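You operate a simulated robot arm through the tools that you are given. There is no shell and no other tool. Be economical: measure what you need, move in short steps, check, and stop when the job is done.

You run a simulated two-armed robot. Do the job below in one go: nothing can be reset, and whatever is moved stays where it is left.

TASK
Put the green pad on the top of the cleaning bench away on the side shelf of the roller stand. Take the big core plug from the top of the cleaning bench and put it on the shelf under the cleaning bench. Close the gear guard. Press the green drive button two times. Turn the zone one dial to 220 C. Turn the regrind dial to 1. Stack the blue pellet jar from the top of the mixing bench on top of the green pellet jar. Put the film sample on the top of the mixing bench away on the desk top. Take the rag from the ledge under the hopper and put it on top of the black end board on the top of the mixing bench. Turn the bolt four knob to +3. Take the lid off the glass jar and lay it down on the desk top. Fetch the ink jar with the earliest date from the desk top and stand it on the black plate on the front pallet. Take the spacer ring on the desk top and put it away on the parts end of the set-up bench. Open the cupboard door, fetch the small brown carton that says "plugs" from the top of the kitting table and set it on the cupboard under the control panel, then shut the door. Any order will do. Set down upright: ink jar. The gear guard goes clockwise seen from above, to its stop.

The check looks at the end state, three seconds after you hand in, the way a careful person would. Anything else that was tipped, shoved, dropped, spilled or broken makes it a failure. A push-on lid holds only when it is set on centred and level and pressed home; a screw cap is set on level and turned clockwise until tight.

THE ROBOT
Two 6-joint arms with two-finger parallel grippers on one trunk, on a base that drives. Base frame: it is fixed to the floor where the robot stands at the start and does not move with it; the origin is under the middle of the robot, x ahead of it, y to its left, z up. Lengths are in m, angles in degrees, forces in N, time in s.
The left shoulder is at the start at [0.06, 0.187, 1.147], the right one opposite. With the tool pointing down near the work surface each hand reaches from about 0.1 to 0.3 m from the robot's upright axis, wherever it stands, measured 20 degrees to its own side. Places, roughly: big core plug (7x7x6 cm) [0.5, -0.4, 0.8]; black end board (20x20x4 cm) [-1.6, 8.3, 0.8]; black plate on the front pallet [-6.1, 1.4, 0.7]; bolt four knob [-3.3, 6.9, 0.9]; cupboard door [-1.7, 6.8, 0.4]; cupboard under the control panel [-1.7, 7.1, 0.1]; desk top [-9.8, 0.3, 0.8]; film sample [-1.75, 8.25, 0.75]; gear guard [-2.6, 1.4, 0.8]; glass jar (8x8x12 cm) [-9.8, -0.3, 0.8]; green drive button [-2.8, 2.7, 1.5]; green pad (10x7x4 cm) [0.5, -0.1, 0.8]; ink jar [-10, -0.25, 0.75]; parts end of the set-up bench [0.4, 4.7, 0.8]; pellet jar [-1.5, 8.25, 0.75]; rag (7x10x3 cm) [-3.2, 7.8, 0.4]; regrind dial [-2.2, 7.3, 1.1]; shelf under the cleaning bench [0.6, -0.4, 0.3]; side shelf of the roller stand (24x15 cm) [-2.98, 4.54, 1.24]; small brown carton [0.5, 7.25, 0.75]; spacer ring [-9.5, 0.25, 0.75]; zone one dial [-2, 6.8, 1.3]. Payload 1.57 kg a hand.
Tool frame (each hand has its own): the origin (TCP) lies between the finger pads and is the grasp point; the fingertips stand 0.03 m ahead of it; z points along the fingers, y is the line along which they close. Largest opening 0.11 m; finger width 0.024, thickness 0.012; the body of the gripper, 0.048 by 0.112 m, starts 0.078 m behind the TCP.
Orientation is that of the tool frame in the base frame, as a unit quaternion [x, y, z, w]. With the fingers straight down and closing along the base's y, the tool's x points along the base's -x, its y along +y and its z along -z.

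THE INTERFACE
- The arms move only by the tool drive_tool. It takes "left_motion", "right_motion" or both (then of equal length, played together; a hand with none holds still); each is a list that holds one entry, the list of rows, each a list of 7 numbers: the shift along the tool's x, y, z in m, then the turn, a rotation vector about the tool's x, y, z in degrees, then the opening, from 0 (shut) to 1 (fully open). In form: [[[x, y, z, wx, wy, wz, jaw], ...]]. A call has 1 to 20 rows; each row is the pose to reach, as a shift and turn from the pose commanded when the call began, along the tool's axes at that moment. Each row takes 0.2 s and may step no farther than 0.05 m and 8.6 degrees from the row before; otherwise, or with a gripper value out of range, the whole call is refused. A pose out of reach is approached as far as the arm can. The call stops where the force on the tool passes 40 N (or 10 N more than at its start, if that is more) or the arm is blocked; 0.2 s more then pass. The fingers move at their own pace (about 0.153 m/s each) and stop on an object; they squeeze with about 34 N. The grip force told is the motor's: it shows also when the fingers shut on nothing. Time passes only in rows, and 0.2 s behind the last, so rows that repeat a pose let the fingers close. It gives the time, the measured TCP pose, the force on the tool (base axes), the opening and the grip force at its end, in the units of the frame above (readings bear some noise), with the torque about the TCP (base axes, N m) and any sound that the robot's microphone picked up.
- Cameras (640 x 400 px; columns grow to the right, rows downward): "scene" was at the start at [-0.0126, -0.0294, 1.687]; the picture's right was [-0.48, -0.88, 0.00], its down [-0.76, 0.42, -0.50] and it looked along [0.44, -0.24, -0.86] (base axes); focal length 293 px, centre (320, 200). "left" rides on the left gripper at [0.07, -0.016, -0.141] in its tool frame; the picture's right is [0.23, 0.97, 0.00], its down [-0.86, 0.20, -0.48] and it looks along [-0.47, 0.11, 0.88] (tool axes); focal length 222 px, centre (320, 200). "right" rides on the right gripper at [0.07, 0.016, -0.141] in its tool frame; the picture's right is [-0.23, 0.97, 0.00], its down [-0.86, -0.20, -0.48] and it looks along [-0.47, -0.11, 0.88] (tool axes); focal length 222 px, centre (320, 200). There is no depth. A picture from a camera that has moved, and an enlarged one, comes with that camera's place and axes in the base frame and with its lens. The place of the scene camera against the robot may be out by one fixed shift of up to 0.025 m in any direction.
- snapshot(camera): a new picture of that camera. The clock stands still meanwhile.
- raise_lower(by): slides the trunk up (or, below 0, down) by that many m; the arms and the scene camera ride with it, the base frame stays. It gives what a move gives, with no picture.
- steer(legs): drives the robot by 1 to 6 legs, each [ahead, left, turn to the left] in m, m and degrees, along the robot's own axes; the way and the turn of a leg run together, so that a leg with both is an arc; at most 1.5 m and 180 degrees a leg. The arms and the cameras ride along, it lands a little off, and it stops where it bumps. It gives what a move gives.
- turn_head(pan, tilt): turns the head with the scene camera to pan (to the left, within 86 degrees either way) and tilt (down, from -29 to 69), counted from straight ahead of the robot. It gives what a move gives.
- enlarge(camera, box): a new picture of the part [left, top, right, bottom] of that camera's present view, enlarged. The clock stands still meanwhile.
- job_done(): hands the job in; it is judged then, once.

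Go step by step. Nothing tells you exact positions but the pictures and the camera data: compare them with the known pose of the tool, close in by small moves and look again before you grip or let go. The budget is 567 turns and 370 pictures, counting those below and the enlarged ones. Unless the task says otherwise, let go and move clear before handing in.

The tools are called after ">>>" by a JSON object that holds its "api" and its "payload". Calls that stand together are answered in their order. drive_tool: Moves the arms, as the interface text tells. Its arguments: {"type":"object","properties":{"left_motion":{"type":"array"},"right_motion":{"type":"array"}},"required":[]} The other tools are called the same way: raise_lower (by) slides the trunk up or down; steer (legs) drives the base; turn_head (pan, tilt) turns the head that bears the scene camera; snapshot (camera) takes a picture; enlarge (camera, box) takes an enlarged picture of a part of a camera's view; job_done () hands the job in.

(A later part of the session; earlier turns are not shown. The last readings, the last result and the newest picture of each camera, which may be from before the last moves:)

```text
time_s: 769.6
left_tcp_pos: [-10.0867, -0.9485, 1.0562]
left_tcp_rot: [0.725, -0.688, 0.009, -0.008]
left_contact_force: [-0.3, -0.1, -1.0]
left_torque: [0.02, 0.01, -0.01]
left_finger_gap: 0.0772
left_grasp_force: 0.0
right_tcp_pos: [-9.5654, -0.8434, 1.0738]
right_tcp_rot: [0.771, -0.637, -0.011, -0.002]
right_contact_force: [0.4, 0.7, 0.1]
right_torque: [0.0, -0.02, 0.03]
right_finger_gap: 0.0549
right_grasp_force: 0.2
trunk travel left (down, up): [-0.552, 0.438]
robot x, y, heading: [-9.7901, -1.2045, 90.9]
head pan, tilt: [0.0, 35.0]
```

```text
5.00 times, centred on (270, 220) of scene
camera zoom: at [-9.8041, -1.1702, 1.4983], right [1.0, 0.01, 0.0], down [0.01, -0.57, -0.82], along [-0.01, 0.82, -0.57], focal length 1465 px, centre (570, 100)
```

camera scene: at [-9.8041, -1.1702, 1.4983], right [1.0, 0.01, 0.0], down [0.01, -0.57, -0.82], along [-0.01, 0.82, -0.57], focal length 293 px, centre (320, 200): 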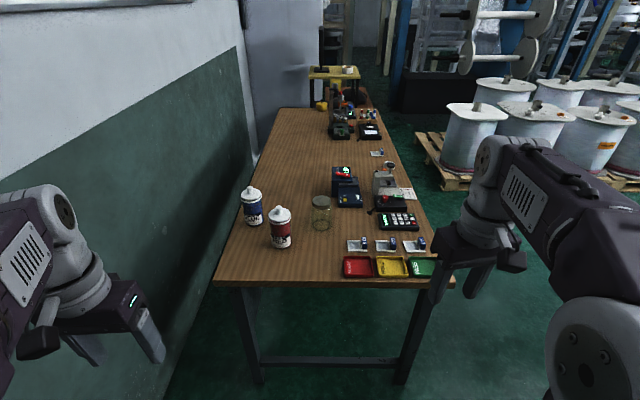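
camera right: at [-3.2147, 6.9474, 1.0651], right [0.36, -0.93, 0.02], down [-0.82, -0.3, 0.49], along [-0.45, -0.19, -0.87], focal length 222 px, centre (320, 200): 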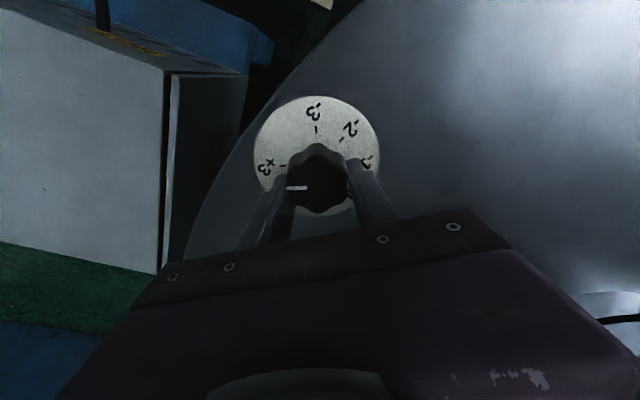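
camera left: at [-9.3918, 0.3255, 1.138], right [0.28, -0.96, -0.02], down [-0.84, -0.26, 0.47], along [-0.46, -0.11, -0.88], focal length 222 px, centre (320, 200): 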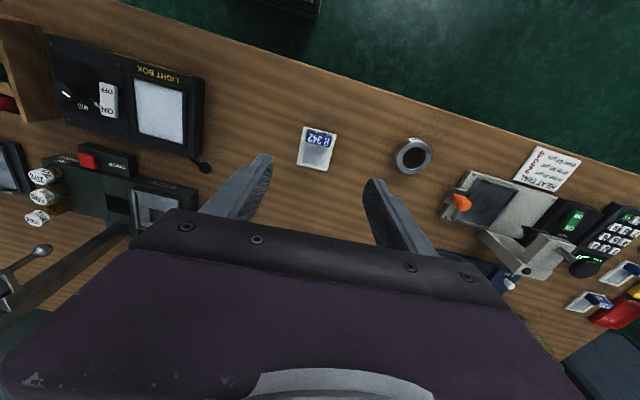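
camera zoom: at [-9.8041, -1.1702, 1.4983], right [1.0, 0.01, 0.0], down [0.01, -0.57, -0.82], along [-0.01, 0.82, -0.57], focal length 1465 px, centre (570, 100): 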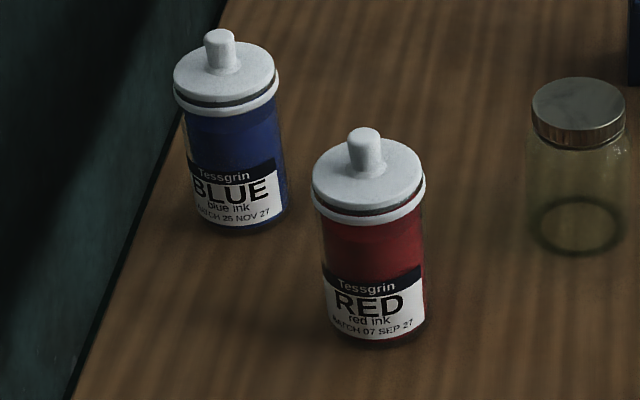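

The labels read BLUE "BATCH 26 NOV 27" and RED "BATCH 07 SEP 27". I zoom once more to be sure of the years.

>>> {"api": "enlarge", "payload": {"camera": "scene", "box": [240, 205, 300, 252]}}

```text
8.51 times, centred on (270, 228) of scene
camera zoom: at [-9.8041, -1.1702, 1.4983], right [1.0, 0.01, 0.0], down [0.01, -0.57, -0.82], along [-0.01, 0.82, -0.57], focal length 2494 px, centre (746, -43)
```

zoom: 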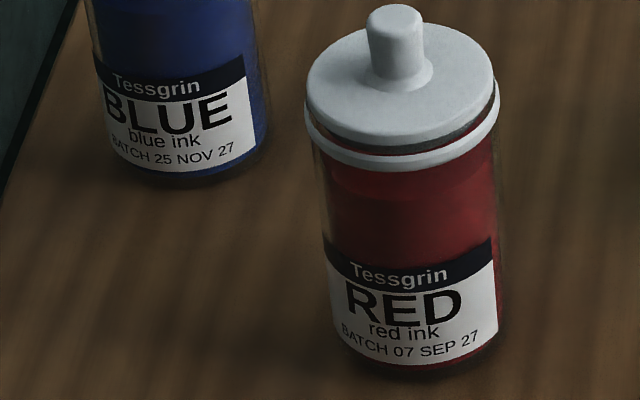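

RED (07 SEP 27) is the earlier one. First the lid: I drive closer and bring the right hand over the glass jar at about (-9.81, -0.315).

>>> {"api": "steer", "payload": {"legs": [[0.34, 0.0, 0]]}}

>>> {"api": "drive_tool", "payload": {"right_motion": [[[-0.035, 0.03, -0.01, 0, 0, 0, 0.8], [-0.07, 0.06, -0.02, 0, 0, 0, 1], [-0.1, 0.1, -0.02, 0, 0, 0, 1], [-0.12, 0.14, -0.02, 0, 0, 0, 1], [-0.14, 0.18, -0.02, 0, 0, 0, 1], [-0.16, 0.215, -0.02, 0, 0, 0, 1]]]}}

>>> {"api": "snapshot", "payload": {"camera": "right"}}

>>> {"api": "snapshot", "payload": {"camera": "scene"}}

```text
time_s: 771.8
left_tcp_pos: [-10.0892, -0.6031, 1.0556]
left_tcp_rot: [0.723, -0.691, 0.009, -0.008]
left_contact_force: [-0.8, -0.8, -0.2]
left_torque: [-0.02, -0.01, 0.0]
left_finger_gap: 0.0773
left_grasp_force: 0.1
right_tcp_pos: [-9.5664, -0.4995, 1.0742]
right_tcp_rot: [0.769, -0.64, -0.01, -0.002]
right_contact_force: [-0.4, -0.4, -0.1]
right_torque: [0.01, -0.02, -0.01]
right_finger_gap: 0.0551
right_grasp_force: 0.1
trunk travel left (down, up): [-0.552, 0.438]
robot x, y, heading: [-9.7932, -0.8564, 90.3]
head pan, tilt: [0.0, 35.0]
```

```text
time_s: 773.2
left_tcp_pos: [-10.0902, -0.602, 1.056]
left_tcp_rot: [0.723, -0.691, 0.01, -0.008]
left_contact_force: [0.1, -0.7, 0.1]
left_torque: [-0.02, -0.04, 0.01]
left_finger_gap: 0.077
left_grasp_force: 0.0
right_tcp_pos: [-9.7948, -0.3933, 1.0964]
right_tcp_rot: [0.769, -0.64, -0.009, -0.001]
right_contact_force: [0.7, 0.4, -0.4]
right_torque: [0.02, -0.04, -0.03]
right_finger_gap: 0.11
right_grasp_force: 0.1
right hand out of reach, approached as far as the arm can: row 6
trunk travel left (down, up): [-0.552, 0.438]
robot x, y, heading: [-9.7986, -0.8599, 90.4]
head pan, tilt: [0.0, 35.0]
```

```text
127 pictures are left
camera right: at [-9.7964, -0.4668, 1.2352], right [-1.0, 0.05, 0.01], down [0.05, 0.87, 0.49], along [0.01, 0.49, -0.87], focal length 222 px, centre (320, 200)
```

right: 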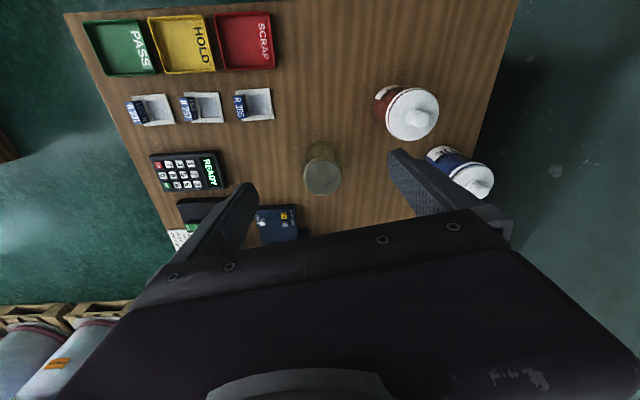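

```text
126 pictures are left
camera scene: at [-9.808, -0.8261, 1.4984], right [1.0, 0.01, 0.0], down [0.0, -0.57, -0.82], along [-0.01, 0.82, -0.57], focal length 293 px, centre (320, 200)
```

scene: 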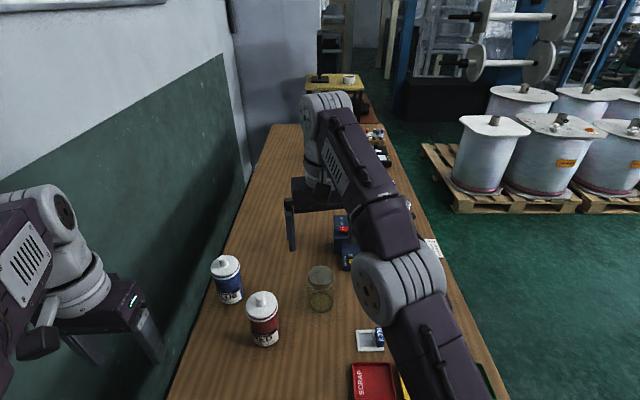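

The lid is at about (-9.798, -0.319). I move over it and lower.

>>> {"api": "drive_tool", "payload": {"right_motion": [[[-0.035, -0.005, 0.03, 0, 0, 0, 1], [-0.074, -0.0105, 0.06, 0, 0, 0, 1]]]}}

>>> {"api": "raise_lower", "payload": {"by": -0.06}}

>>> {"api": "snapshot", "payload": {"camera": "right"}}

```text
time_s: 773.8
left_tcp_pos: [-10.0881, -0.6023, 1.0563]
left_tcp_rot: [0.723, -0.691, 0.009, -0.006]
left_contact_force: [0.4, -0.1, -0.4]
left_torque: [-0.04, 0.05, -0.04]
left_finger_gap: 0.0772
left_grasp_force: 0.0
right_tcp_pos: [-9.7903, -0.3472, 1.0333]
right_tcp_rot: [0.769, -0.639, -0.01, -0.002]
right_contact_force: [-0.1, -0.2, 0.2]
right_torque: [0.0, 0.0, 0.02]
right_finger_gap: 0.1101
right_grasp_force: 0.1
right hand out of reach, approached as far as the arm can: row 1, 2
trunk travel left (down, up): [-0.552, 0.438]
robot x, y, heading: [-9.7968, -0.8621, 90.4]
head pan, tilt: [0.0, 35.0]
```

```text
time_s: 774.8
left_tcp_pos: [-10.0887, -0.6036, 0.996]
left_tcp_rot: [0.722, -0.691, 0.01, -0.008]
left_contact_force: [0.4, -0.1, 0.1]
left_torque: [-0.03, -0.04, 0.0]
left_finger_gap: 0.0769
left_grasp_force: 0.0
right_tcp_pos: [-9.7901, -0.3481, 0.9729]
right_tcp_rot: [0.769, -0.639, -0.011, -0.002]
right_contact_force: [0.4, 0.1, 0.1]
right_torque: [0.01, 0.0, 0.02]
right_finger_gap: 0.1099
right_grasp_force: 0.0
trunk travel left (down, up): [-0.492, 0.498]
robot x, y, heading: [-9.7965, -0.8539, 90.3]
head pan, tilt: [0.0, 35.0]
```

```text
125 pictures are left
camera right: at [-9.7913, -0.4222, 1.1119], right [-1.0, 0.05, 0.01], down [0.05, 0.87, 0.49], along [0.01, 0.49, -0.87], focal length 222 px, centre (320, 200)
```

right: 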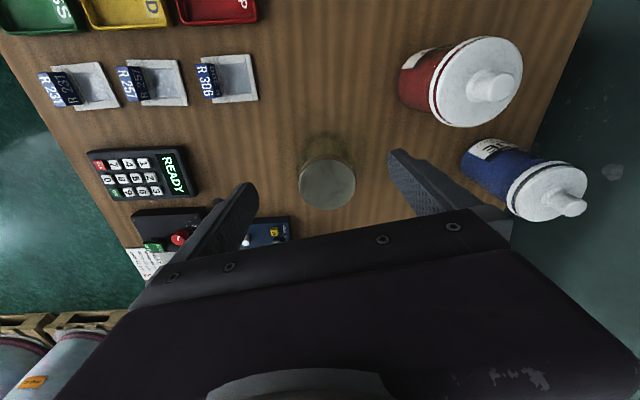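

>>> {"api": "steer", "payload": {"legs": [[0.028, 0.007, 0]]}}

>>> {"api": "raise_lower", "payload": {"by": -0.07}}

>>> {"api": "snapshot", "payload": {"camera": "right"}}

```text
time_s: 775.7
left_tcp_pos: [-10.0967, -0.5752, 0.9973]
left_tcp_rot: [0.723, -0.691, 0.01, -0.008]
left_contact_force: [-0.6, 0.6, -1.1]
left_torque: [-0.02, 0.0, 0.01]
left_finger_gap: 0.0769
left_grasp_force: 0.1
right_tcp_pos: [-9.7975, -0.3194, 0.9726]
right_tcp_rot: [0.769, -0.64, -0.011, -0.002]
right_contact_force: [-0.5, -0.1, -0.3]
right_torque: [0.01, 0.01, 0.02]
right_finger_gap: 0.1101
right_grasp_force: 0.1
trunk travel left (down, up): [-0.492, 0.498]
robot x, y, heading: [-9.8038, -0.8311, 90.7]
head pan, tilt: [0.0, 35.0]
```

```text
time_s: 776.8
left_tcp_pos: [-10.0968, -0.5751, 0.9263]
left_tcp_rot: [0.723, -0.691, 0.008, -0.008]
left_contact_force: [-0.1, 0.4, 0.6]
left_torque: [0.01, 0.03, 0.02]
left_finger_gap: 0.077
left_grasp_force: 0.1
right_tcp_pos: [-9.7985, -0.3188, 0.9033]
right_tcp_rot: [0.769, -0.639, -0.011, -0.003]
right_contact_force: [-1.1, -0.1, 0.1]
right_torque: [0.03, -0.02, 0.0]
right_finger_gap: 0.11
right_grasp_force: 0.0
trunk travel left (down, up): [-0.422, 0.568]
robot x, y, heading: [-9.8012, -0.8346, 90.4]
head pan, tilt: [0.0, 35.0]
```

```text
124 pictures are left
camera right: at [-9.7986, -0.3939, 1.0419], right [-1.0, 0.05, 0.01], down [0.05, 0.87, 0.49], along [0.01, 0.49, -0.87], focal length 222 px, centre (320, 200)
```

right: 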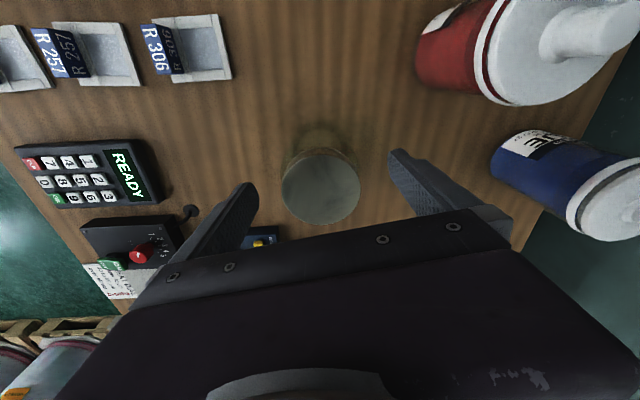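

The lid is centred between the fingers. I lower slightly, close on it, and try a gentle lift.

>>> {"api": "drive_tool", "payload": {"right_motion": [[[0, 0, 0.004, 0, 0, 0, 1], [0, 0, 0.004, 0, 0, 0, 0.7], [0, 0, 0.004, 0, 0, 0, 0.4], [0, 0, 0.004, 0, 0, 0, 0.3], [0, 0, 0.004, 0, 0, 0, 0.3]]]}}

>>> {"api": "drive_tool", "payload": {"right_motion": [[[0, 0, -0.004, 0, 0, 0, 0.3], [0, 0, -0.01, 0, 0, 0, 0.3], [0, 0, -0.014, 0, 0, 0, 0.3]]]}}

>>> {"api": "snapshot", "payload": {"camera": "right"}}

>>> {"api": "enlarge", "payload": {"camera": "scene", "box": [200, 220, 400, 350]}}

```text
time_s: 778.0
left_tcp_pos: [-10.0959, -0.5745, 0.9261]
left_tcp_rot: [0.723, -0.691, 0.008, -0.008]
left_contact_force: [1.2, -0.3, -0.1]
left_torque: [-0.02, -0.02, 0.03]
left_finger_gap: 0.0768
left_grasp_force: 0.1
right_tcp_pos: [-9.797, -0.3192, 0.8993]
right_tcp_rot: [0.769, -0.639, -0.011, -0.001]
right_contact_force: [0.7, 0.7, 2.0]
right_torque: [0.1, -0.11, -0.01]
right_finger_gap: 0.0654
right_grasp_force: 34.1
trunk travel left (down, up): [-0.422, 0.568]
robot x, y, heading: [-9.8068, -0.8294, 90.6]
head pan, tilt: [0.0, 35.0]
```

```text
time_s: 778.8
left_tcp_pos: [-10.0967, -0.5762, 0.9269]
left_tcp_rot: [0.723, -0.691, 0.01, -0.008]
left_contact_force: [0.6, -0.4, -0.5]
left_torque: [-0.04, 0.05, 0.02]
left_finger_gap: 0.077
left_grasp_force: 0.0
right_tcp_pos: [-9.795, -0.3233, 0.9114]
right_tcp_rot: [0.769, -0.639, -0.011, -0.003]
right_contact_force: [-0.4, 0.1, -2.8]
right_torque: [-0.07, -0.01, -0.01]
right_finger_gap: 0.0656
right_grasp_force: 34.1
right hand out of reach, approached as far as the arm can: row 2, 3
trunk travel left (down, up): [-0.422, 0.568]
robot x, y, heading: [-9.803, -0.8297, 90.7]
head pan, tilt: [0.0, 35.0]
```

```text
123 pictures are left
camera right: at [-9.7973, -0.3975, 1.0494], right [-1.0, 0.05, 0.01], down [0.05, 0.87, 0.49], along [0.01, 0.49, -0.87], focal length 222 px, centre (320, 200)
```

right: 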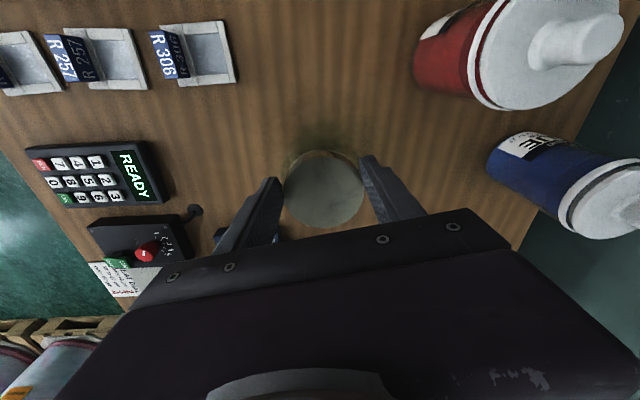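

```text
3.08 times, centred on (300, 285) of scene
camera zoom: at [-9.8145, -0.7977, 1.3683], right [1.0, 0.01, 0.0], down [0.0, -0.57, -0.82], along [-0.01, 0.82, -0.57], focal length 902 px, centre (382, -62)
```

zoom: 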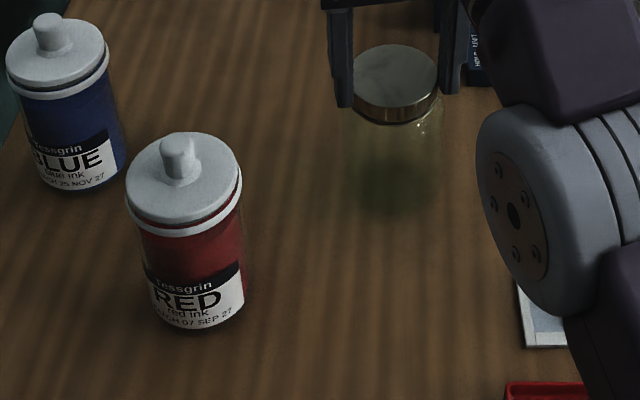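

The jar lifts along with its lid, so it must be held. I raise everything 0.3 m clear of the desk and bring the left hand, level, to grip the glass body.

>>> {"api": "raise_lower", "payload": {"by": 0.3}}

>>> {"api": "drive_tool", "payload": {"left_motion": [[[-0.02, 0, 0.01, 0, -8.2, 0, 1], [-0.04, 0, 0.02, 0, -16.4, 0, 1], [-0.06, 0, 0.03, 0, -24.6, 0, 1], [-0.08, 0, 0.04, 0, -32.8, 0, 1], [-0.1, 0, 0.05, 0, -41, 0, 1], [-0.12, 0, 0.06, 0, -49.2, 0, 1], [-0.14, 0, 0.07, 0, -57.4, 0, 1], [-0.16, 0, 0.08, 0, -65.6, 0, 1], [-0.17, 0, 0.085, 0, -73.8, 0, 1], [-0.18, 0, 0.085, 0, -82, 0, 1], [-0.19, 0, 0.085, 0, -90, 0, 1]]]}}

>>> {"api": "snapshot", "payload": {"camera": "left"}}

>>> {"api": "snapshot", "payload": {"camera": "scene"}}

```text
time_s: 781.8
left_tcp_pos: [-10.0967, -0.5743, 1.2277]
left_tcp_rot: [0.723, -0.69, 0.009, -0.009]
left_contact_force: [-0.1, 1.1, -0.3]
left_torque: [-0.01, 0.02, -0.02]
left_finger_gap: 0.0769
left_grasp_force: 0.2
right_tcp_pos: [-9.796, -0.3216, 1.2106]
right_tcp_rot: [0.769, -0.639, -0.011, -0.002]
right_contact_force: [0.4, -0.8, -2.6]
right_torque: [-0.03, -0.04, 0.0]
right_finger_gap: 0.0655
right_grasp_force: 34.1
trunk travel left (down, up): [-0.722, 0.268]
robot x, y, heading: [-9.8056, -0.825, 90.6]
head pan, tilt: [0.0, 35.0]
```

```text
time_s: 784.1
left_tcp_pos: [-10.1352, -0.3524, 1.1933]
left_tcp_rot: [0.523, -0.483, -0.496, -0.497]
left_contact_force: [0.0, -0.6, 0.4]
left_torque: [-0.01, -0.02, 0.01]
left_finger_gap: 0.1101
left_grasp_force: 0.1
left hand out of reach, approached as far as the arm can: row 4, 6, 7, 8, 9, 10, 11
right_tcp_pos: [-9.7932, -0.3235, 1.2107]
right_tcp_rot: [0.769, -0.639, -0.011, -0.002]
right_contact_force: [-0.5, -0.1, -2.6]
right_torque: [-0.04, 0.04, -0.01]
right_finger_gap: 0.0658
right_grasp_force: 34.0
trunk travel left (down, up): [-0.722, 0.268]
robot x, y, heading: [-9.8078, -0.8286, 90.4]
head pan, tilt: [0.0, 35.0]
```

```text
121 pictures are left
camera left: at [-10.1088, -0.4948, 1.1265], right [-0.96, -0.04, -0.27], down [-0.22, -0.48, 0.85], along [-0.16, 0.88, 0.45], focal length 222 px, centre (320, 200)
```

left: 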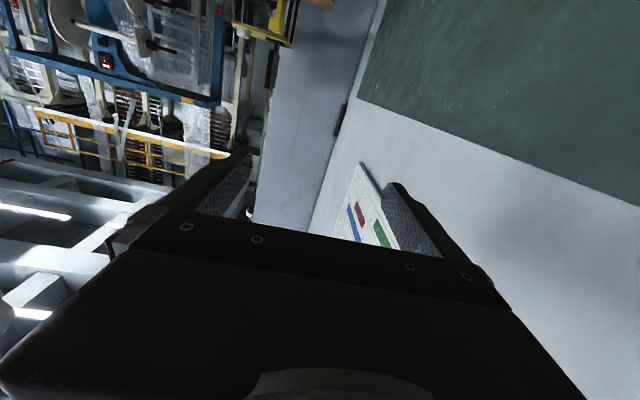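

```text
120 pictures are left
camera scene: at [-9.8137, -0.7982, 1.6684], right [1.0, 0.01, 0.0], down [0.0, -0.57, -0.82], along [-0.01, 0.82, -0.57], focal length 293 px, centre (320, 200)
```

scene: 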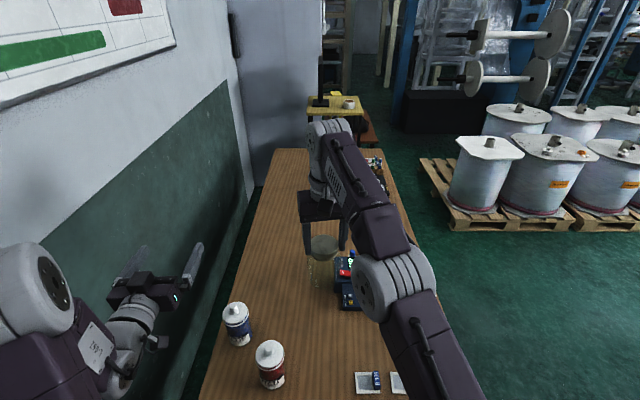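

Now I yaw the left hand about 45° right and bring it in front of the held jar.

>>> {"api": "drive_tool", "payload": {"left_motion": [[[0.008, -0.036, -0.008, 6.5, 0, 0, 1], [0.016, -0.072, -0.016, 13, 0, 0, 1], [0.024, -0.108, -0.024, 19.5, 0, 0, 1], [0.032, -0.144, -0.032, 26, 0, 0, 1], [0.04, -0.18, -0.04, 32.5, 0, 0, 1], [0.048, -0.216, -0.048, 39, 0, 0, 1], [0.053, -0.25, -0.055, 45, 0, 0, 1]]]}}

>>> {"api": "snapshot", "payload": {"camera": "left"}}

>>> {"api": "snapshot", "payload": {"camera": "scene"}}

```text
time_s: 785.8
left_tcp_pos: [-9.8891, -0.3797, 1.1923]
left_tcp_rot: [-0.291, 0.642, 0.278, 0.653]
left_contact_force: [0.8, 0.2, 0.4]
left_torque: [0.0, 0.01, 0.01]
left_finger_gap: 0.1101
left_grasp_force: 0.1
left hand out of reach, approached as far as the arm can: row 1, 2, 3, 4, 5, 6, 7
right_tcp_pos: [-9.7949, -0.3226, 1.2106]
right_tcp_rot: [0.769, -0.639, -0.011, -0.002]
right_contact_force: [0.3, -0.1, -2.4]
right_torque: [-0.03, -0.01, 0.01]
right_finger_gap: 0.0654
right_grasp_force: 34.1
trunk travel left (down, up): [-0.722, 0.268]
robot x, y, heading: [-9.8057, -0.8279, 90.2]
head pan, tilt: [0.0, 35.0]
```

```text
119 pictures are left
camera left: at [-9.9698, -0.4963, 1.1219], right [-0.71, 0.66, -0.25], down [-0.49, -0.21, 0.85], along [0.5, 0.73, 0.47], focal length 222 px, centre (320, 200)
```

left: 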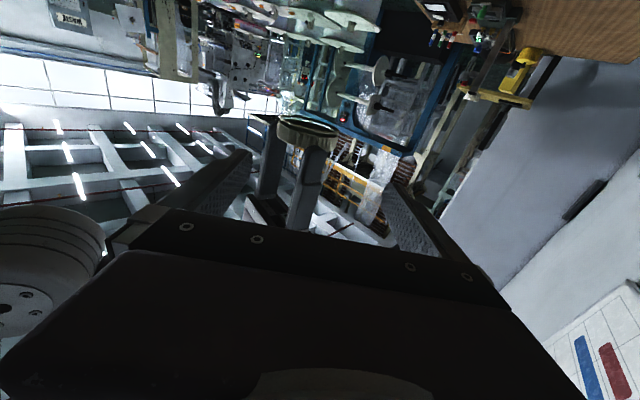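

```text
118 pictures are left
camera scene: at [-9.8134, -0.7976, 1.6683], right [1.0, 0.01, 0.0], down [0.0, -0.57, -0.82], along [-0.01, 0.82, -0.57], focal length 293 px, centre (320, 200)
```

scene: 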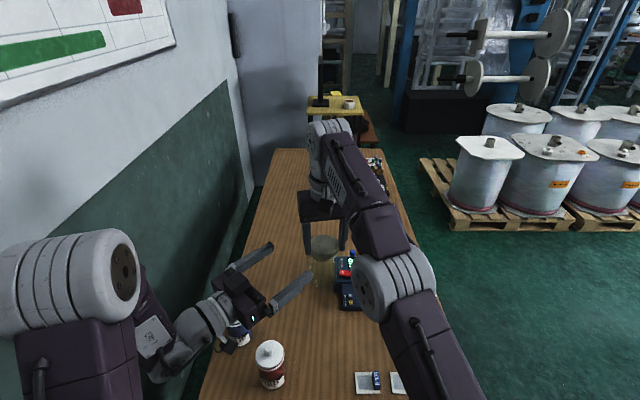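

The left hand can't get lower here, so I raise the jar 5 cm and draw it back slightly with the right hand.

>>> {"api": "drive_tool", "payload": {"right_motion": [[[0.01, 0, -0.02, 0, 0, 0, 0.3], [0.02, 0, -0.04, 0, 0, 0, 0.3], [0.025, 0, -0.058, 0, 0, 0, 0.3]]]}}

>>> {"api": "snapshot", "payload": {"camera": "left"}}

>>> {"api": "enlarge", "payload": {"camera": "scene", "box": [200, 170, 420, 340]}}

```text
time_s: 786.5
left_tcp_pos: [-9.8899, -0.3809, 1.1921]
left_tcp_rot: [-0.292, 0.641, 0.278, 0.653]
left_contact_force: [-0.2, 1.2, -0.3]
left_torque: [0.01, -0.01, -0.01]
left_finger_gap: 0.1099
left_grasp_force: 0.0
right_tcp_pos: [-9.7868, -0.3561, 1.2645]
right_tcp_rot: [0.768, -0.64, -0.011, -0.002]
right_contact_force: [0.0, -1.3, -2.1]
right_torque: [-0.03, 0.03, 0.0]
right_finger_gap: 0.0655
right_grasp_force: 34.2
right hand out of reach, approached as far as the arm can: row 2, 3
trunk travel left (down, up): [-0.722, 0.268]
robot x, y, heading: [-9.801, -0.8315, 90.4]
head pan, tilt: [0.0, 35.0]
```

```text
117 pictures are left
camera left: at [-9.971, -0.4965, 1.1218], right [-0.71, 0.65, -0.25], down [-0.49, -0.21, 0.85], along [0.5, 0.73, 0.47], focal length 222 px, centre (320, 200)
```

left: 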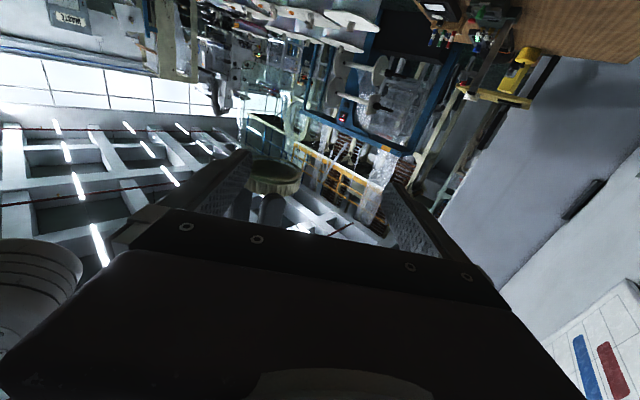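

```text
2.35 times, centred on (310, 255) of scene
camera zoom: at [-9.8146, -0.7981, 1.6683], right [1.0, 0.01, 0.0], down [0.0, -0.57, -0.82], along [-0.01, 0.82, -0.57], focal length 690 px, centre (344, 71)
```

zoom: 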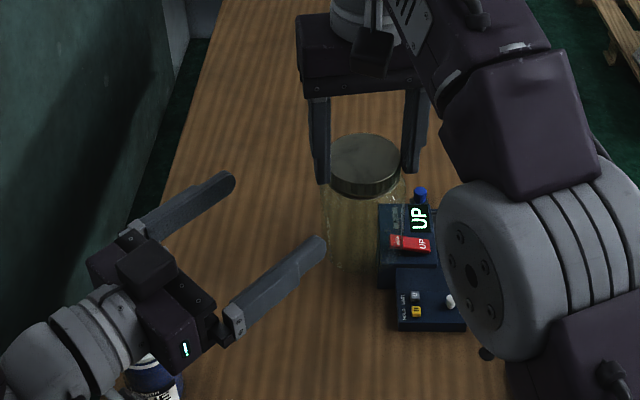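

>>> {"api": "drive_tool", "payload": {"left_motion": [[[0, -0.03, -0.01, 0, 0, 0, 1], [0, -0.059, -0.015, 0, 0, 0, 1]]]}}

>>> {"api": "enlarge", "payload": {"camera": "scene", "box": [200, 170, 420, 340]}}

>>> {"api": "snapshot", "payload": {"camera": "left"}}

```text
time_s: 787.1
left_tcp_pos: [-9.8694, -0.3749, 1.1959]
left_tcp_rot: [-0.29, 0.64, 0.279, 0.654]
left_contact_force: [0.1, 0.9, 0.3]
left_torque: [0.01, -0.02, 0.04]
left_finger_gap: 0.1101
left_grasp_force: 0.1
left hand out of reach, approached as far as the arm can: row 1, 2
right_tcp_pos: [-9.7873, -0.3558, 1.2634]
right_tcp_rot: [0.769, -0.639, -0.011, -0.002]
right_contact_force: [0.1, -0.1, -2.1]
right_torque: [-0.04, -0.01, 0.0]
right_finger_gap: 0.0659
right_grasp_force: 33.8
trunk travel left (down, up): [-0.722, 0.268]
robot x, y, heading: [-9.8027, -0.829, 90.3]
head pan, tilt: [0.0, 35.0]
```

```text
2.35 times, centred on (310, 255) of scene
camera zoom: at [-9.8137, -0.7977, 1.6683], right [1.0, 0.01, 0.0], down [0.0, -0.57, -0.82], along [-0.01, 0.82, -0.57], focal length 690 px, centre (344, 71)
```

zoom: 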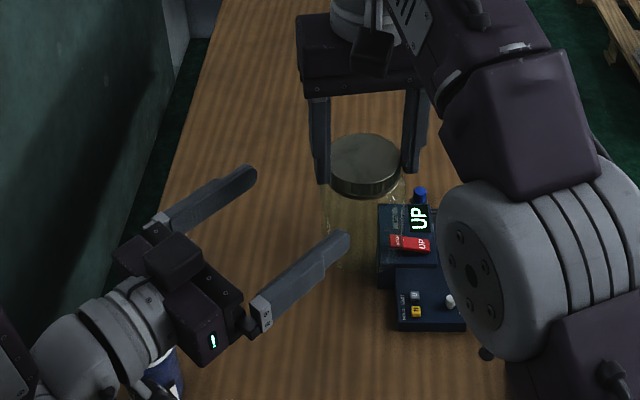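

```text
114 pictures are left
camera left: at [-9.9501, -0.491, 1.1252], right [-0.71, 0.66, -0.25], down [-0.49, -0.21, 0.84], along [0.5, 0.72, 0.47], focal length 222 px, centre (320, 200)
```

left: 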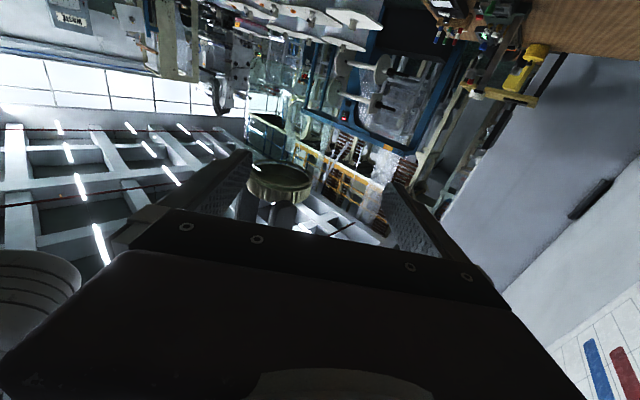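

The jar lies to the right of the hand's axis, so I yaw the left hand a further 32° right, which should also suit the arm.

>>> {"api": "drive_tool", "payload": {"left_motion": [[[0, 0, 0, 7, 0, 0, 1], [0, 0, 0, 14, 0, 0, 1], [0, 0, 0, 21, 0, 0, 1], [0, 0, 0, 28, 0, 0, 1], [0, 0, 0, 32, 0, 0, 1]]]}}

>>> {"api": "enlarge", "payload": {"camera": "scene", "box": [200, 170, 420, 340]}}

>>> {"api": "snapshot", "payload": {"camera": "left"}}

```text
time_s: 788.4
left_tcp_pos: [-9.8704, -0.3769, 1.1979]
left_tcp_rot: [-0.098, 0.691, 0.093, 0.71]
left_contact_force: [0.1, 0.9, -1.0]
left_torque: [0.0, -0.03, 0.0]
left_finger_gap: 0.11
left_grasp_force: 0.2
right_tcp_pos: [-9.7863, -0.3553, 1.2638]
right_tcp_rot: [0.768, -0.64, -0.011, -0.001]
right_contact_force: [-0.4, 0.3, -2.9]
right_torque: [-0.04, -0.03, 0.02]
right_finger_gap: 0.0655
right_grasp_force: 33.8
trunk travel left (down, up): [-0.722, 0.268]
robot x, y, heading: [-9.8024, -0.833, 90.5]
head pan, tilt: [0.0, 35.0]
```

```text
2.35 times, centred on (310, 255) of scene
camera zoom: at [-9.8144, -0.7973, 1.6683], right [1.0, 0.01, 0.0], down [0.0, -0.57, -0.82], along [-0.01, 0.82, -0.57], focal length 690 px, centre (344, 71)
```

zoom: 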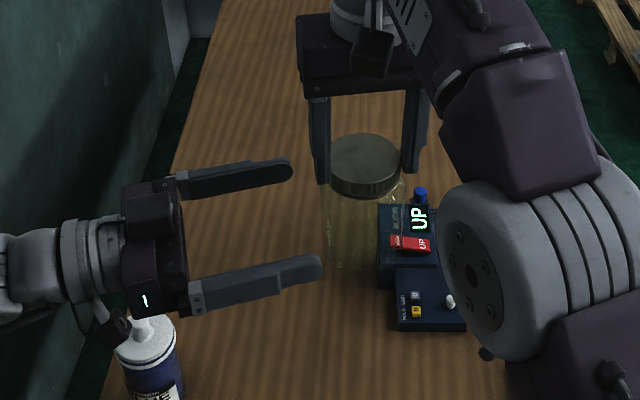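

```text
112 pictures are left
camera left: at [-9.9994, -0.4305, 1.1257], right [-0.26, 0.94, -0.24], down [-0.53, 0.07, 0.84], along [0.81, 0.34, 0.48], focal length 222 px, centre (320, 200)
```

left: 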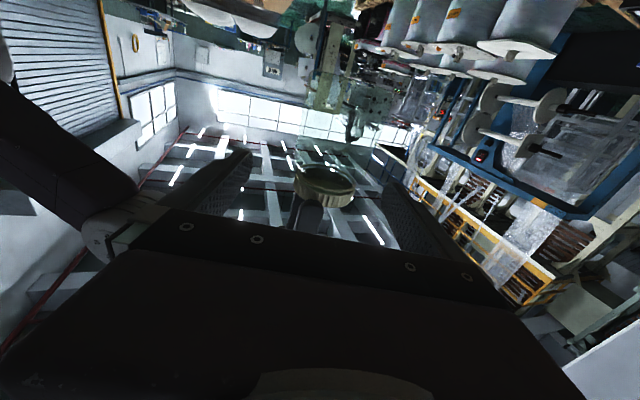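

Aligned now. I advance 8 cm and grip the glass body.

>>> {"api": "drive_tool", "payload": {"left_motion": [[[0.001, 0, 0.025, 0, 0, 0, 1], [0.002, 0, 0.05, 0, 0, 0, 1], [0.002, 0, 0.078, 0, 0, 0, 1]]]}}

>>> {"api": "enlarge", "payload": {"camera": "scene", "box": [200, 170, 420, 340]}}

```text
time_s: 789.1
left_tcp_pos: [-9.7952, -0.3563, 1.1969]
left_tcp_rot: [-0.097, 0.693, 0.094, 0.708]
left_contact_force: [0.8, 0.4, 0.7]
left_torque: [-0.03, 0.02, 0.02]
left_finger_gap: 0.1101
left_grasp_force: 0.0
right_tcp_pos: [-9.7866, -0.3548, 1.2644]
right_tcp_rot: [0.769, -0.64, -0.01, -0.002]
right_contact_force: [-0.4, 0.1, -1.6]
right_torque: [-0.03, -0.01, 0.02]
right_finger_gap: 0.0657
right_grasp_force: 33.2
trunk travel left (down, up): [-0.722, 0.268]
robot x, y, heading: [-9.8036, -0.8291, 90.6]
head pan, tilt: [0.0, 35.0]
```

```text
2.35 times, centred on (310, 255) of scene
camera zoom: at [-9.8135, -0.7978, 1.6684], right [1.0, 0.01, 0.0], down [0.0, -0.57, -0.82], along [-0.01, 0.82, -0.57], focal length 690 px, centre (344, 71)
```

zoom: 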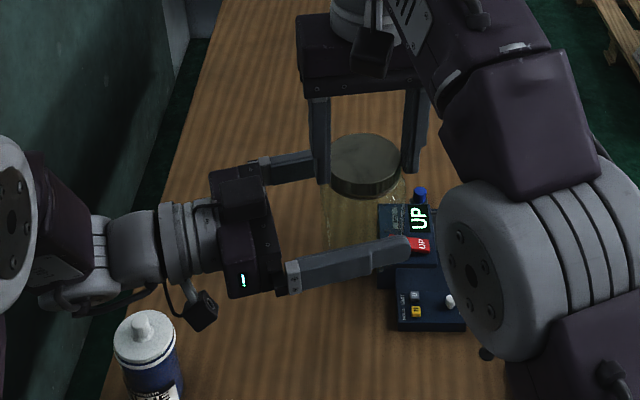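

Straddling the glass. I close the left hand on it.

>>> {"api": "drive_tool", "payload": {"left_motion": [[[0, 0, 0, 0, 0, 0, 0.85], [0, 0, 0, 0, 0, 0, 0.7], [0, 0, 0, 0, 0, 0, 0.5], [0, 0, 0, 0, 0, 0, 0.5]]]}}

>>> {"api": "drive_tool", "payload": {"right_motion": [[[0, 0, -0.003, 0, 0, 0, 0.3], [0, 0, -0.006, 0, 0, 0, 0.3], [0, 0, -0.01, 0, 0, 0, 0.3]]], "left_motion": [[[0, 0, 0, 0, 0, 0, 0.5], [0, 0, 0, 0, 0, 0, 0.5], [0, 0, 0, 0, 0, 0, 0.5]]]}}

>>> {"api": "enlarge", "payload": {"camera": "scene", "box": [260, 190, 380, 300]}}

```text
time_s: 790.1
left_tcp_pos: [-9.7959, -0.3553, 1.1972]
left_tcp_rot: [-0.099, 0.692, 0.096, 0.709]
left_contact_force: [-13.5, 24.0, -4.9]
left_torque: [-0.39, -0.11, 0.2]
left_finger_gap: 0.0793
left_grasp_force: 13.3
right_tcp_pos: [-9.7851, -0.3573, 1.2638]
right_tcp_rot: [0.769, -0.639, -0.008, 0.0]
right_contact_force: [12.2, -24.4, 4.3]
right_torque: [-1.24, -0.66, -0.03]
right_finger_gap: 0.0657
right_grasp_force: 33.8
trunk travel left (down, up): [-0.722, 0.268]
robot x, y, heading: [-9.8028, -0.8299, 90.4]
head pan, tilt: [0.0, 35.0]
```

```text
time_s: 791.0
left_tcp_pos: [-9.7951, -0.3578, 1.1978]
left_tcp_rot: [-0.097, 0.692, 0.093, 0.71]
left_contact_force: [-3.9, 3.2, 13.3]
left_torque: [-0.49, -0.28, -0.04]
left_finger_gap: 0.0791
left_grasp_force: 20.3
right_tcp_pos: [-9.7864, -0.3598, 1.2725]
right_tcp_rot: [0.769, -0.639, -0.012, -0.002]
right_contact_force: [3.4, -2.4, -16.5]
right_torque: [0.44, -0.18, -0.02]
right_finger_gap: 0.0658
right_grasp_force: 33.8
right hand out of reach, approached as far as the arm can: row 3
trunk travel left (down, up): [-0.722, 0.268]
robot x, y, heading: [-9.8014, -0.8276, 90.6]
head pan, tilt: [0.0, 35.0]
```

```text
3.64 times, centred on (320, 245) of scene
camera zoom: at [-9.8143, -0.7981, 1.6683], right [1.0, 0.01, 0.0], down [0.0, -0.57, -0.82], along [-0.01, 0.82, -0.57], focal length 1066 px, centre (320, 36)
```

zoom: 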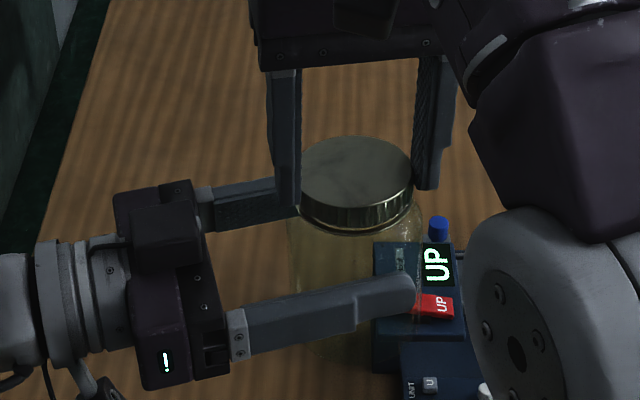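

A 16 N pull doesn't free it, and the lid looks knurled like a screw lid. I twist it anticlockwise with the right hand.

>>> {"api": "drive_tool", "payload": {"right_motion": [[[0, 0, 0.006, 0, 0, 0, 0.3], [0, 0, 0.006, 0, 0, -8, 0.3], [0, 0, 0.006, 0, 0, -16, 0.3], [0, 0, 0.006, 0, 0, -24, 0.3], [0, 0, 0.006, 0, 0, -32, 0.3], [0, 0, 0.006, 0, 0, -40, 0.3]]], "left_motion": [[[0, 0, 0, 0, 0, 0, 0.5], [0, 0, 0, 0, 0, 0, 0.5], [0, 0, 0, 0, 0, 0, 0.5], [0, 0, 0, 0, 0, 0, 0.5], [0, 0, 0, 0, 0, 0, 0.5], [0, 0, 0, 0, 0, 0, 0.5]]]}}

>>> {"api": "enlarge", "payload": {"camera": "scene", "box": [260, 190, 380, 300]}}

```text
time_s: 792.4
left_tcp_pos: [-9.7947, -0.3565, 1.1962]
left_tcp_rot: [-0.098, 0.694, 0.094, 0.708]
left_contact_force: [-25.0, -3.9, -25.6]
left_torque: [-0.68, -0.74, 0.06]
left_finger_gap: 0.0773
left_grasp_force: 34.3
right_tcp_pos: [-9.7837, -0.3595, 1.2662]
right_tcp_rot: [0.941, -0.338, -0.008, -0.008]
right_contact_force: [25.0, 3.8, 22.6]
right_torque: [1.02, -0.69, -0.21]
right_finger_gap: 0.0656
right_grasp_force: 34.3
trunk travel left (down, up): [-0.722, 0.268]
robot x, y, heading: [-9.8016, -0.8299, 90.3]
head pan, tilt: [0.0, 35.0]
```

```text
3.64 times, centred on (320, 245) of scene
camera zoom: at [-9.8145, -0.7977, 1.6683], right [1.0, 0.01, 0.0], down [0.0, -0.57, -0.82], along [-0.01, 0.82, -0.57], focal length 1066 px, centre (320, 36)
```

zoom: 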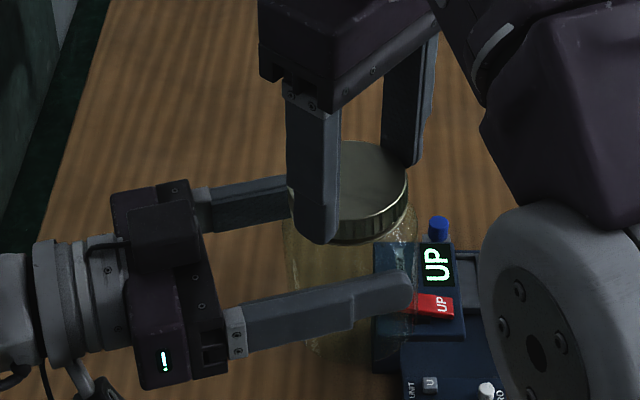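

I now try lifting again after that 40° turn.

>>> {"api": "drive_tool", "payload": {"right_motion": [[[0, 0, -0.006, 0, 0, 0, 0.3], [0, 0, -0.012, 0, 0, 0, 0.3], [0, 0, -0.016, 0, 0, 0, 0.3]]], "left_motion": [[[0, 0, 0, 0, 0, 0, 0.5], [0, 0, 0, 0, 0, 0, 0.5], [0, 0, 0, 0, 0, 0, 0.5]]]}}

>>> {"api": "enlarge", "payload": {"camera": "scene", "box": [260, 190, 380, 300]}}

```text
time_s: 793.1
left_tcp_pos: [-9.7945, -0.3568, 1.1992]
left_tcp_rot: [-0.094, 0.691, 0.094, 0.71]
left_contact_force: [-2.9, -23.8, 18.1]
left_torque: [0.85, -0.36, -0.15]
left_finger_gap: 0.0772
left_grasp_force: 33.8
right_tcp_pos: [-9.785, -0.3635, 1.2756]
right_tcp_rot: [0.941, -0.337, -0.009, -0.006]
right_contact_force: [3.6, 23.7, -19.6]
right_torque: [0.83, -0.09, -0.12]
right_finger_gap: 0.066
right_grasp_force: 34.1
right hand out of reach, approached as far as the arm can: row 2, 3
trunk travel left (down, up): [-0.722, 0.268]
robot x, y, heading: [-9.8024, -0.8277, 90.6]
head pan, tilt: [0.0, 35.0]
```

```text
3.64 times, centred on (320, 245) of scene
camera zoom: at [-9.8145, -0.7977, 1.6683], right [1.0, 0.01, 0.0], down [0.0, -0.57, -0.82], along [-0.01, 0.82, -0.57], focal length 1066 px, centre (320, 36)
```

zoom: 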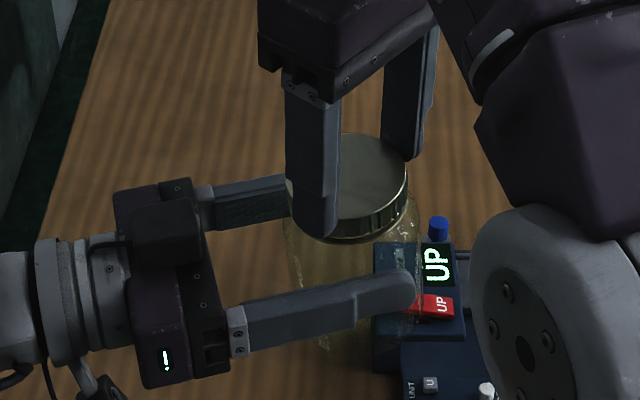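

Still attached. I do a longer anticlockwise stroke: open, turn the right hand back +95°, regrip, and turn -95°.

>>> {"api": "drive_tool", "payload": {"right_motion": [[[-0.003, -0.004, 0.006, 0, 0, 0, 0.6], [-0.003, -0.004, 0.006, 0, 0, 0, 0.85], [-0.003, -0.004, 0.006, 0, 0, 8, 0.85], [-0.003, -0.004, 0.006, 0, 0, 16, 0.85], [-0.003, -0.004, 0.006, 0, 0, 24, 0.85], [-0.003, -0.004, 0.006, 0, 0, 32, 0.85], [-0.003, -0.004, 0.006, 0, 0, 40, 0.85], [-0.003, -0.004, 0.006, 0, 0, 48, 0.85], [-0.003, -0.004, 0.006, 0, 0, 56, 0.85], [-0.003, -0.004, 0.006, 0, 0, 64, 0.85], [-0.003, -0.004, 0.006, 0, 0, 72, 0.85], [-0.003, -0.004, 0.006, 0, 0, 80, 0.85], [-0.003, -0.004, 0.006, 0, 0, 88, 0.85], [-0.003, -0.004, 0.006, 0, 0, 95, 0.85], [-0.003, -0.004, 0.006, 0, 0, 95, 0.5], [-0.003, -0.004, 0.006, 0, 0, 95, 0.3], [-0.003, -0.004, 0.006, 0, 0, 95, 0.3]]]}}

>>> {"api": "snapshot", "payload": {"camera": "right"}}

```text
time_s: 796.8
left_tcp_pos: [-9.7948, -0.3586, 1.1958]
left_tcp_rot: [-0.094, 0.694, 0.091, 0.708]
left_contact_force: [1.4, -1.8, -3.4]
left_torque: [0.39, -0.06, 0.0]
left_finger_gap: 0.0777
left_grasp_force: 33.9
right_tcp_pos: [-9.7865, -0.3574, 1.2707]
right_tcp_rot: [-0.388, 0.922, 0.017, -0.004]
right_contact_force: [-1.5, 2.1, -0.6]
right_torque: [-0.23, 0.1, 0.0]
right_finger_gap: 0.0665
right_grasp_force: 33.9
trunk travel left (down, up): [-0.722, 0.268]
robot x, y, heading: [-9.8009, -0.832, 90.7]
head pan, tilt: [0.0, 35.0]
stopped in row 17 (left hand): the force on the tool passed its limit (the readings are from after the stop); the commanded pose is now the measured one
```

```text
107 pictures are left
camera right: at [-9.8432, -0.4011, 1.4115], right [-0.54, 0.84, 0.04], down [0.75, 0.46, 0.48], along [0.39, 0.28, -0.88], focal length 222 px, centre (320, 200)
```

right: 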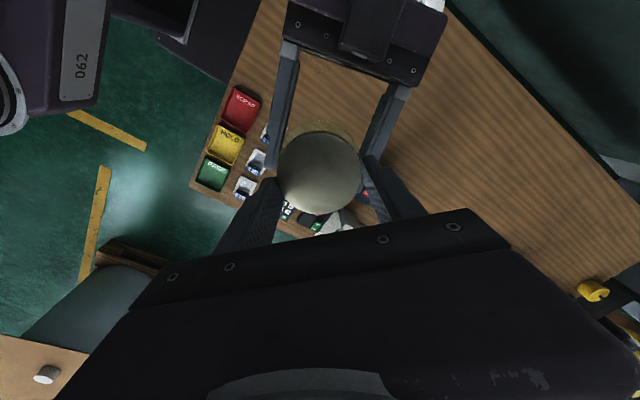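

>>> {"api": "drive_tool", "payload": {"right_motion": [[[0, 0, 0, 0, 0, -8, 0.3], [0, 0, 0, 0, 0, -16, 0.3], [0, 0, 0, 0, 0, -24, 0.3], [0, 0, 0, 0, 0, -32, 0.3], [0, 0, 0, 0, 0, -40, 0.3], [0, 0, 0, 0, 0, -48, 0.3], [0, 0, 0, 0, 0, -56, 0.3], [0, 0, 0, 0, 0, -64, 0.3], [0, 0, 0, 0, 0, -72, 0.3], [0, 0, 0, 0, 0, -80, 0.3], [0, 0, 0, 0, 0, -88, 0.3], [0, 0, 0, 0, 0, -95, 0.3]]]}}

>>> {"api": "enlarge", "payload": {"camera": "scene", "box": [260, 190, 380, 300]}}

```text
time_s: 799.4
left_tcp_pos: [-9.7941, -0.3577, 1.1954]
left_tcp_rot: [-0.096, 0.694, 0.091, 0.708]
left_contact_force: [10.5, -1.6, -6.5]
left_torque: [0.64, 1.01, 0.05]
left_finger_gap: 0.0789
left_grasp_force: 33.8
right_tcp_pos: [-9.7852, -0.3594, 1.2715]
right_tcp_rot: [0.941, -0.337, -0.015, -0.01]
right_contact_force: [-9.8, 0.4, 3.6]
right_torque: [-0.5, -0.19, -0.02]
right_finger_gap: 0.0666
right_grasp_force: 34.2
trunk travel left (down, up): [-0.722, 0.268]
robot x, y, heading: [-9.8015, -0.8301, 90.3]
head pan, tilt: [0.0, 35.0]
```

```text
3.64 times, centred on (320, 245) of scene
camera zoom: at [-9.8145, -0.7977, 1.6683], right [1.0, 0.01, 0.0], down [0.0, -0.57, -0.82], along [-0.01, 0.82, -0.57], focal length 1066 px, centre (320, 36)
```

zoom: 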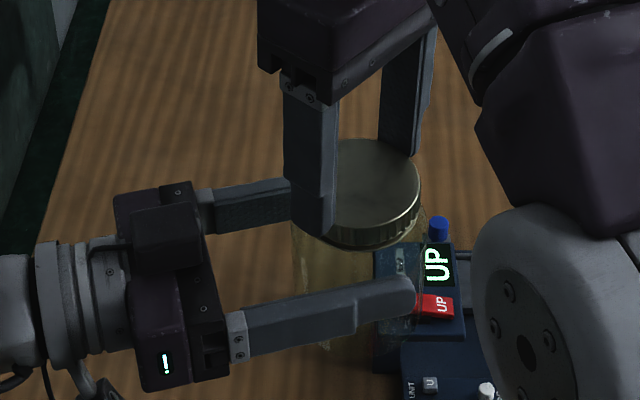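

No resistance to twisting, so it is a push-on lid and needs an axial pull, but the right arm is at its upward limit. I bring both hands together 7 cm closer to the body, then pull.

>>> {"api": "drive_tool", "payload": {"right_motion": [[[0.011, 0.0135, 0, 0, 0, 0, 0.3], [0.022, 0.027, 0, 0, 0, 0, 0.3], [0.033, 0.0405, 0, 0, 0, 0, 0.3], [0.0444, 0.054, 0, 0, 0, 0, 0.3]]], "left_motion": [[[0, -0.0168, -0.0047, 0, 0, 0, 0.5], [0, -0.0337, -0.0094, 0, 0, 0, 0.5], [0, -0.0505, -0.014, 0, 0, 0, 0.5], [0, -0.0674, -0.0188, 0, 0, 0, 0.5]]]}}

>>> {"api": "drive_tool", "payload": {"right_motion": [[[0, 0, -0.006, 0, 0, 0, 0.3], [0, 0, -0.012, 0, 0, 0, 0.3], [0, 0, -0.018, 0, 0, 0, 0.3], [0, 0, -0.024, 0, 0, 0, 0.3], [0, 0, -0.03, 0, 0, 0, 0.3]]], "left_motion": [[[0, 0, 0, 0, 0, 0, 0.5], [0, 0, 0, 0, 0, 0, 0.5], [0, 0, 0, 0, 0, 0, 0.5], [0, 0, 0, 0, 0, 0, 0.5], [0, 0, 0, 0, 0, 0, 0.5]]]}}

>>> {"api": "enlarge", "payload": {"camera": "scene", "box": [250, 190, 390, 330]}}

```text
time_s: 800.4
left_tcp_pos: [-9.7952, -0.4303, 1.1978]
left_tcp_rot: [-0.095, 0.694, 0.093, 0.708]
left_contact_force: [7.7, 5.9, -16.1]
left_torque: [0.54, 0.76, 0.17]
left_finger_gap: 0.0783
left_grasp_force: 34.1
right_tcp_pos: [-9.7867, -0.4292, 1.271]
right_tcp_rot: [0.942, -0.336, -0.015, -0.011]
right_contact_force: [-7.6, -6.5, 12.5]
right_torque: [-0.98, -0.07, -0.05]
right_finger_gap: 0.0665
right_grasp_force: 33.6
trunk travel left (down, up): [-0.722, 0.268]
robot x, y, heading: [-9.8015, -0.8298, 90.5]
head pan, tilt: [0.0, 35.0]
```

```text
time_s: 801.6
left_tcp_pos: [-9.7951, -0.4289, 1.198]
left_tcp_rot: [-0.093, 0.693, 0.09, 0.71]
left_contact_force: [0.6, -10.3, 22.0]
left_torque: [0.79, -0.02, -0.08]
left_finger_gap: 0.0768
left_grasp_force: 34.0
right_tcp_pos: [-9.7862, -0.4285, 1.2995]
right_tcp_rot: [0.941, -0.338, -0.015, -0.011]
right_contact_force: [-0.5, 10.9, -25.6]
right_torque: [0.26, -0.11, 0.01]
right_finger_gap: 0.0663
right_grasp_force: 34.3
trunk travel left (down, up): [-0.722, 0.268]
robot x, y, heading: [-9.8048, -0.8317, 90.5]
head pan, tilt: [0.0, 35.0]
```

```text
2.86 times, centred on (320, 260) of scene
camera zoom: at [-9.8145, -0.7982, 1.6684], right [1.0, 0.01, 0.0], down [0.0, -0.57, -0.82], along [-0.01, 0.82, -0.57], focal length 837 px, centre (320, 29)
```

zoom: 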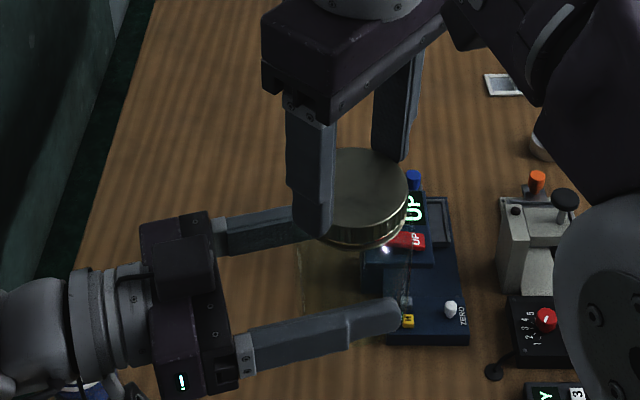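

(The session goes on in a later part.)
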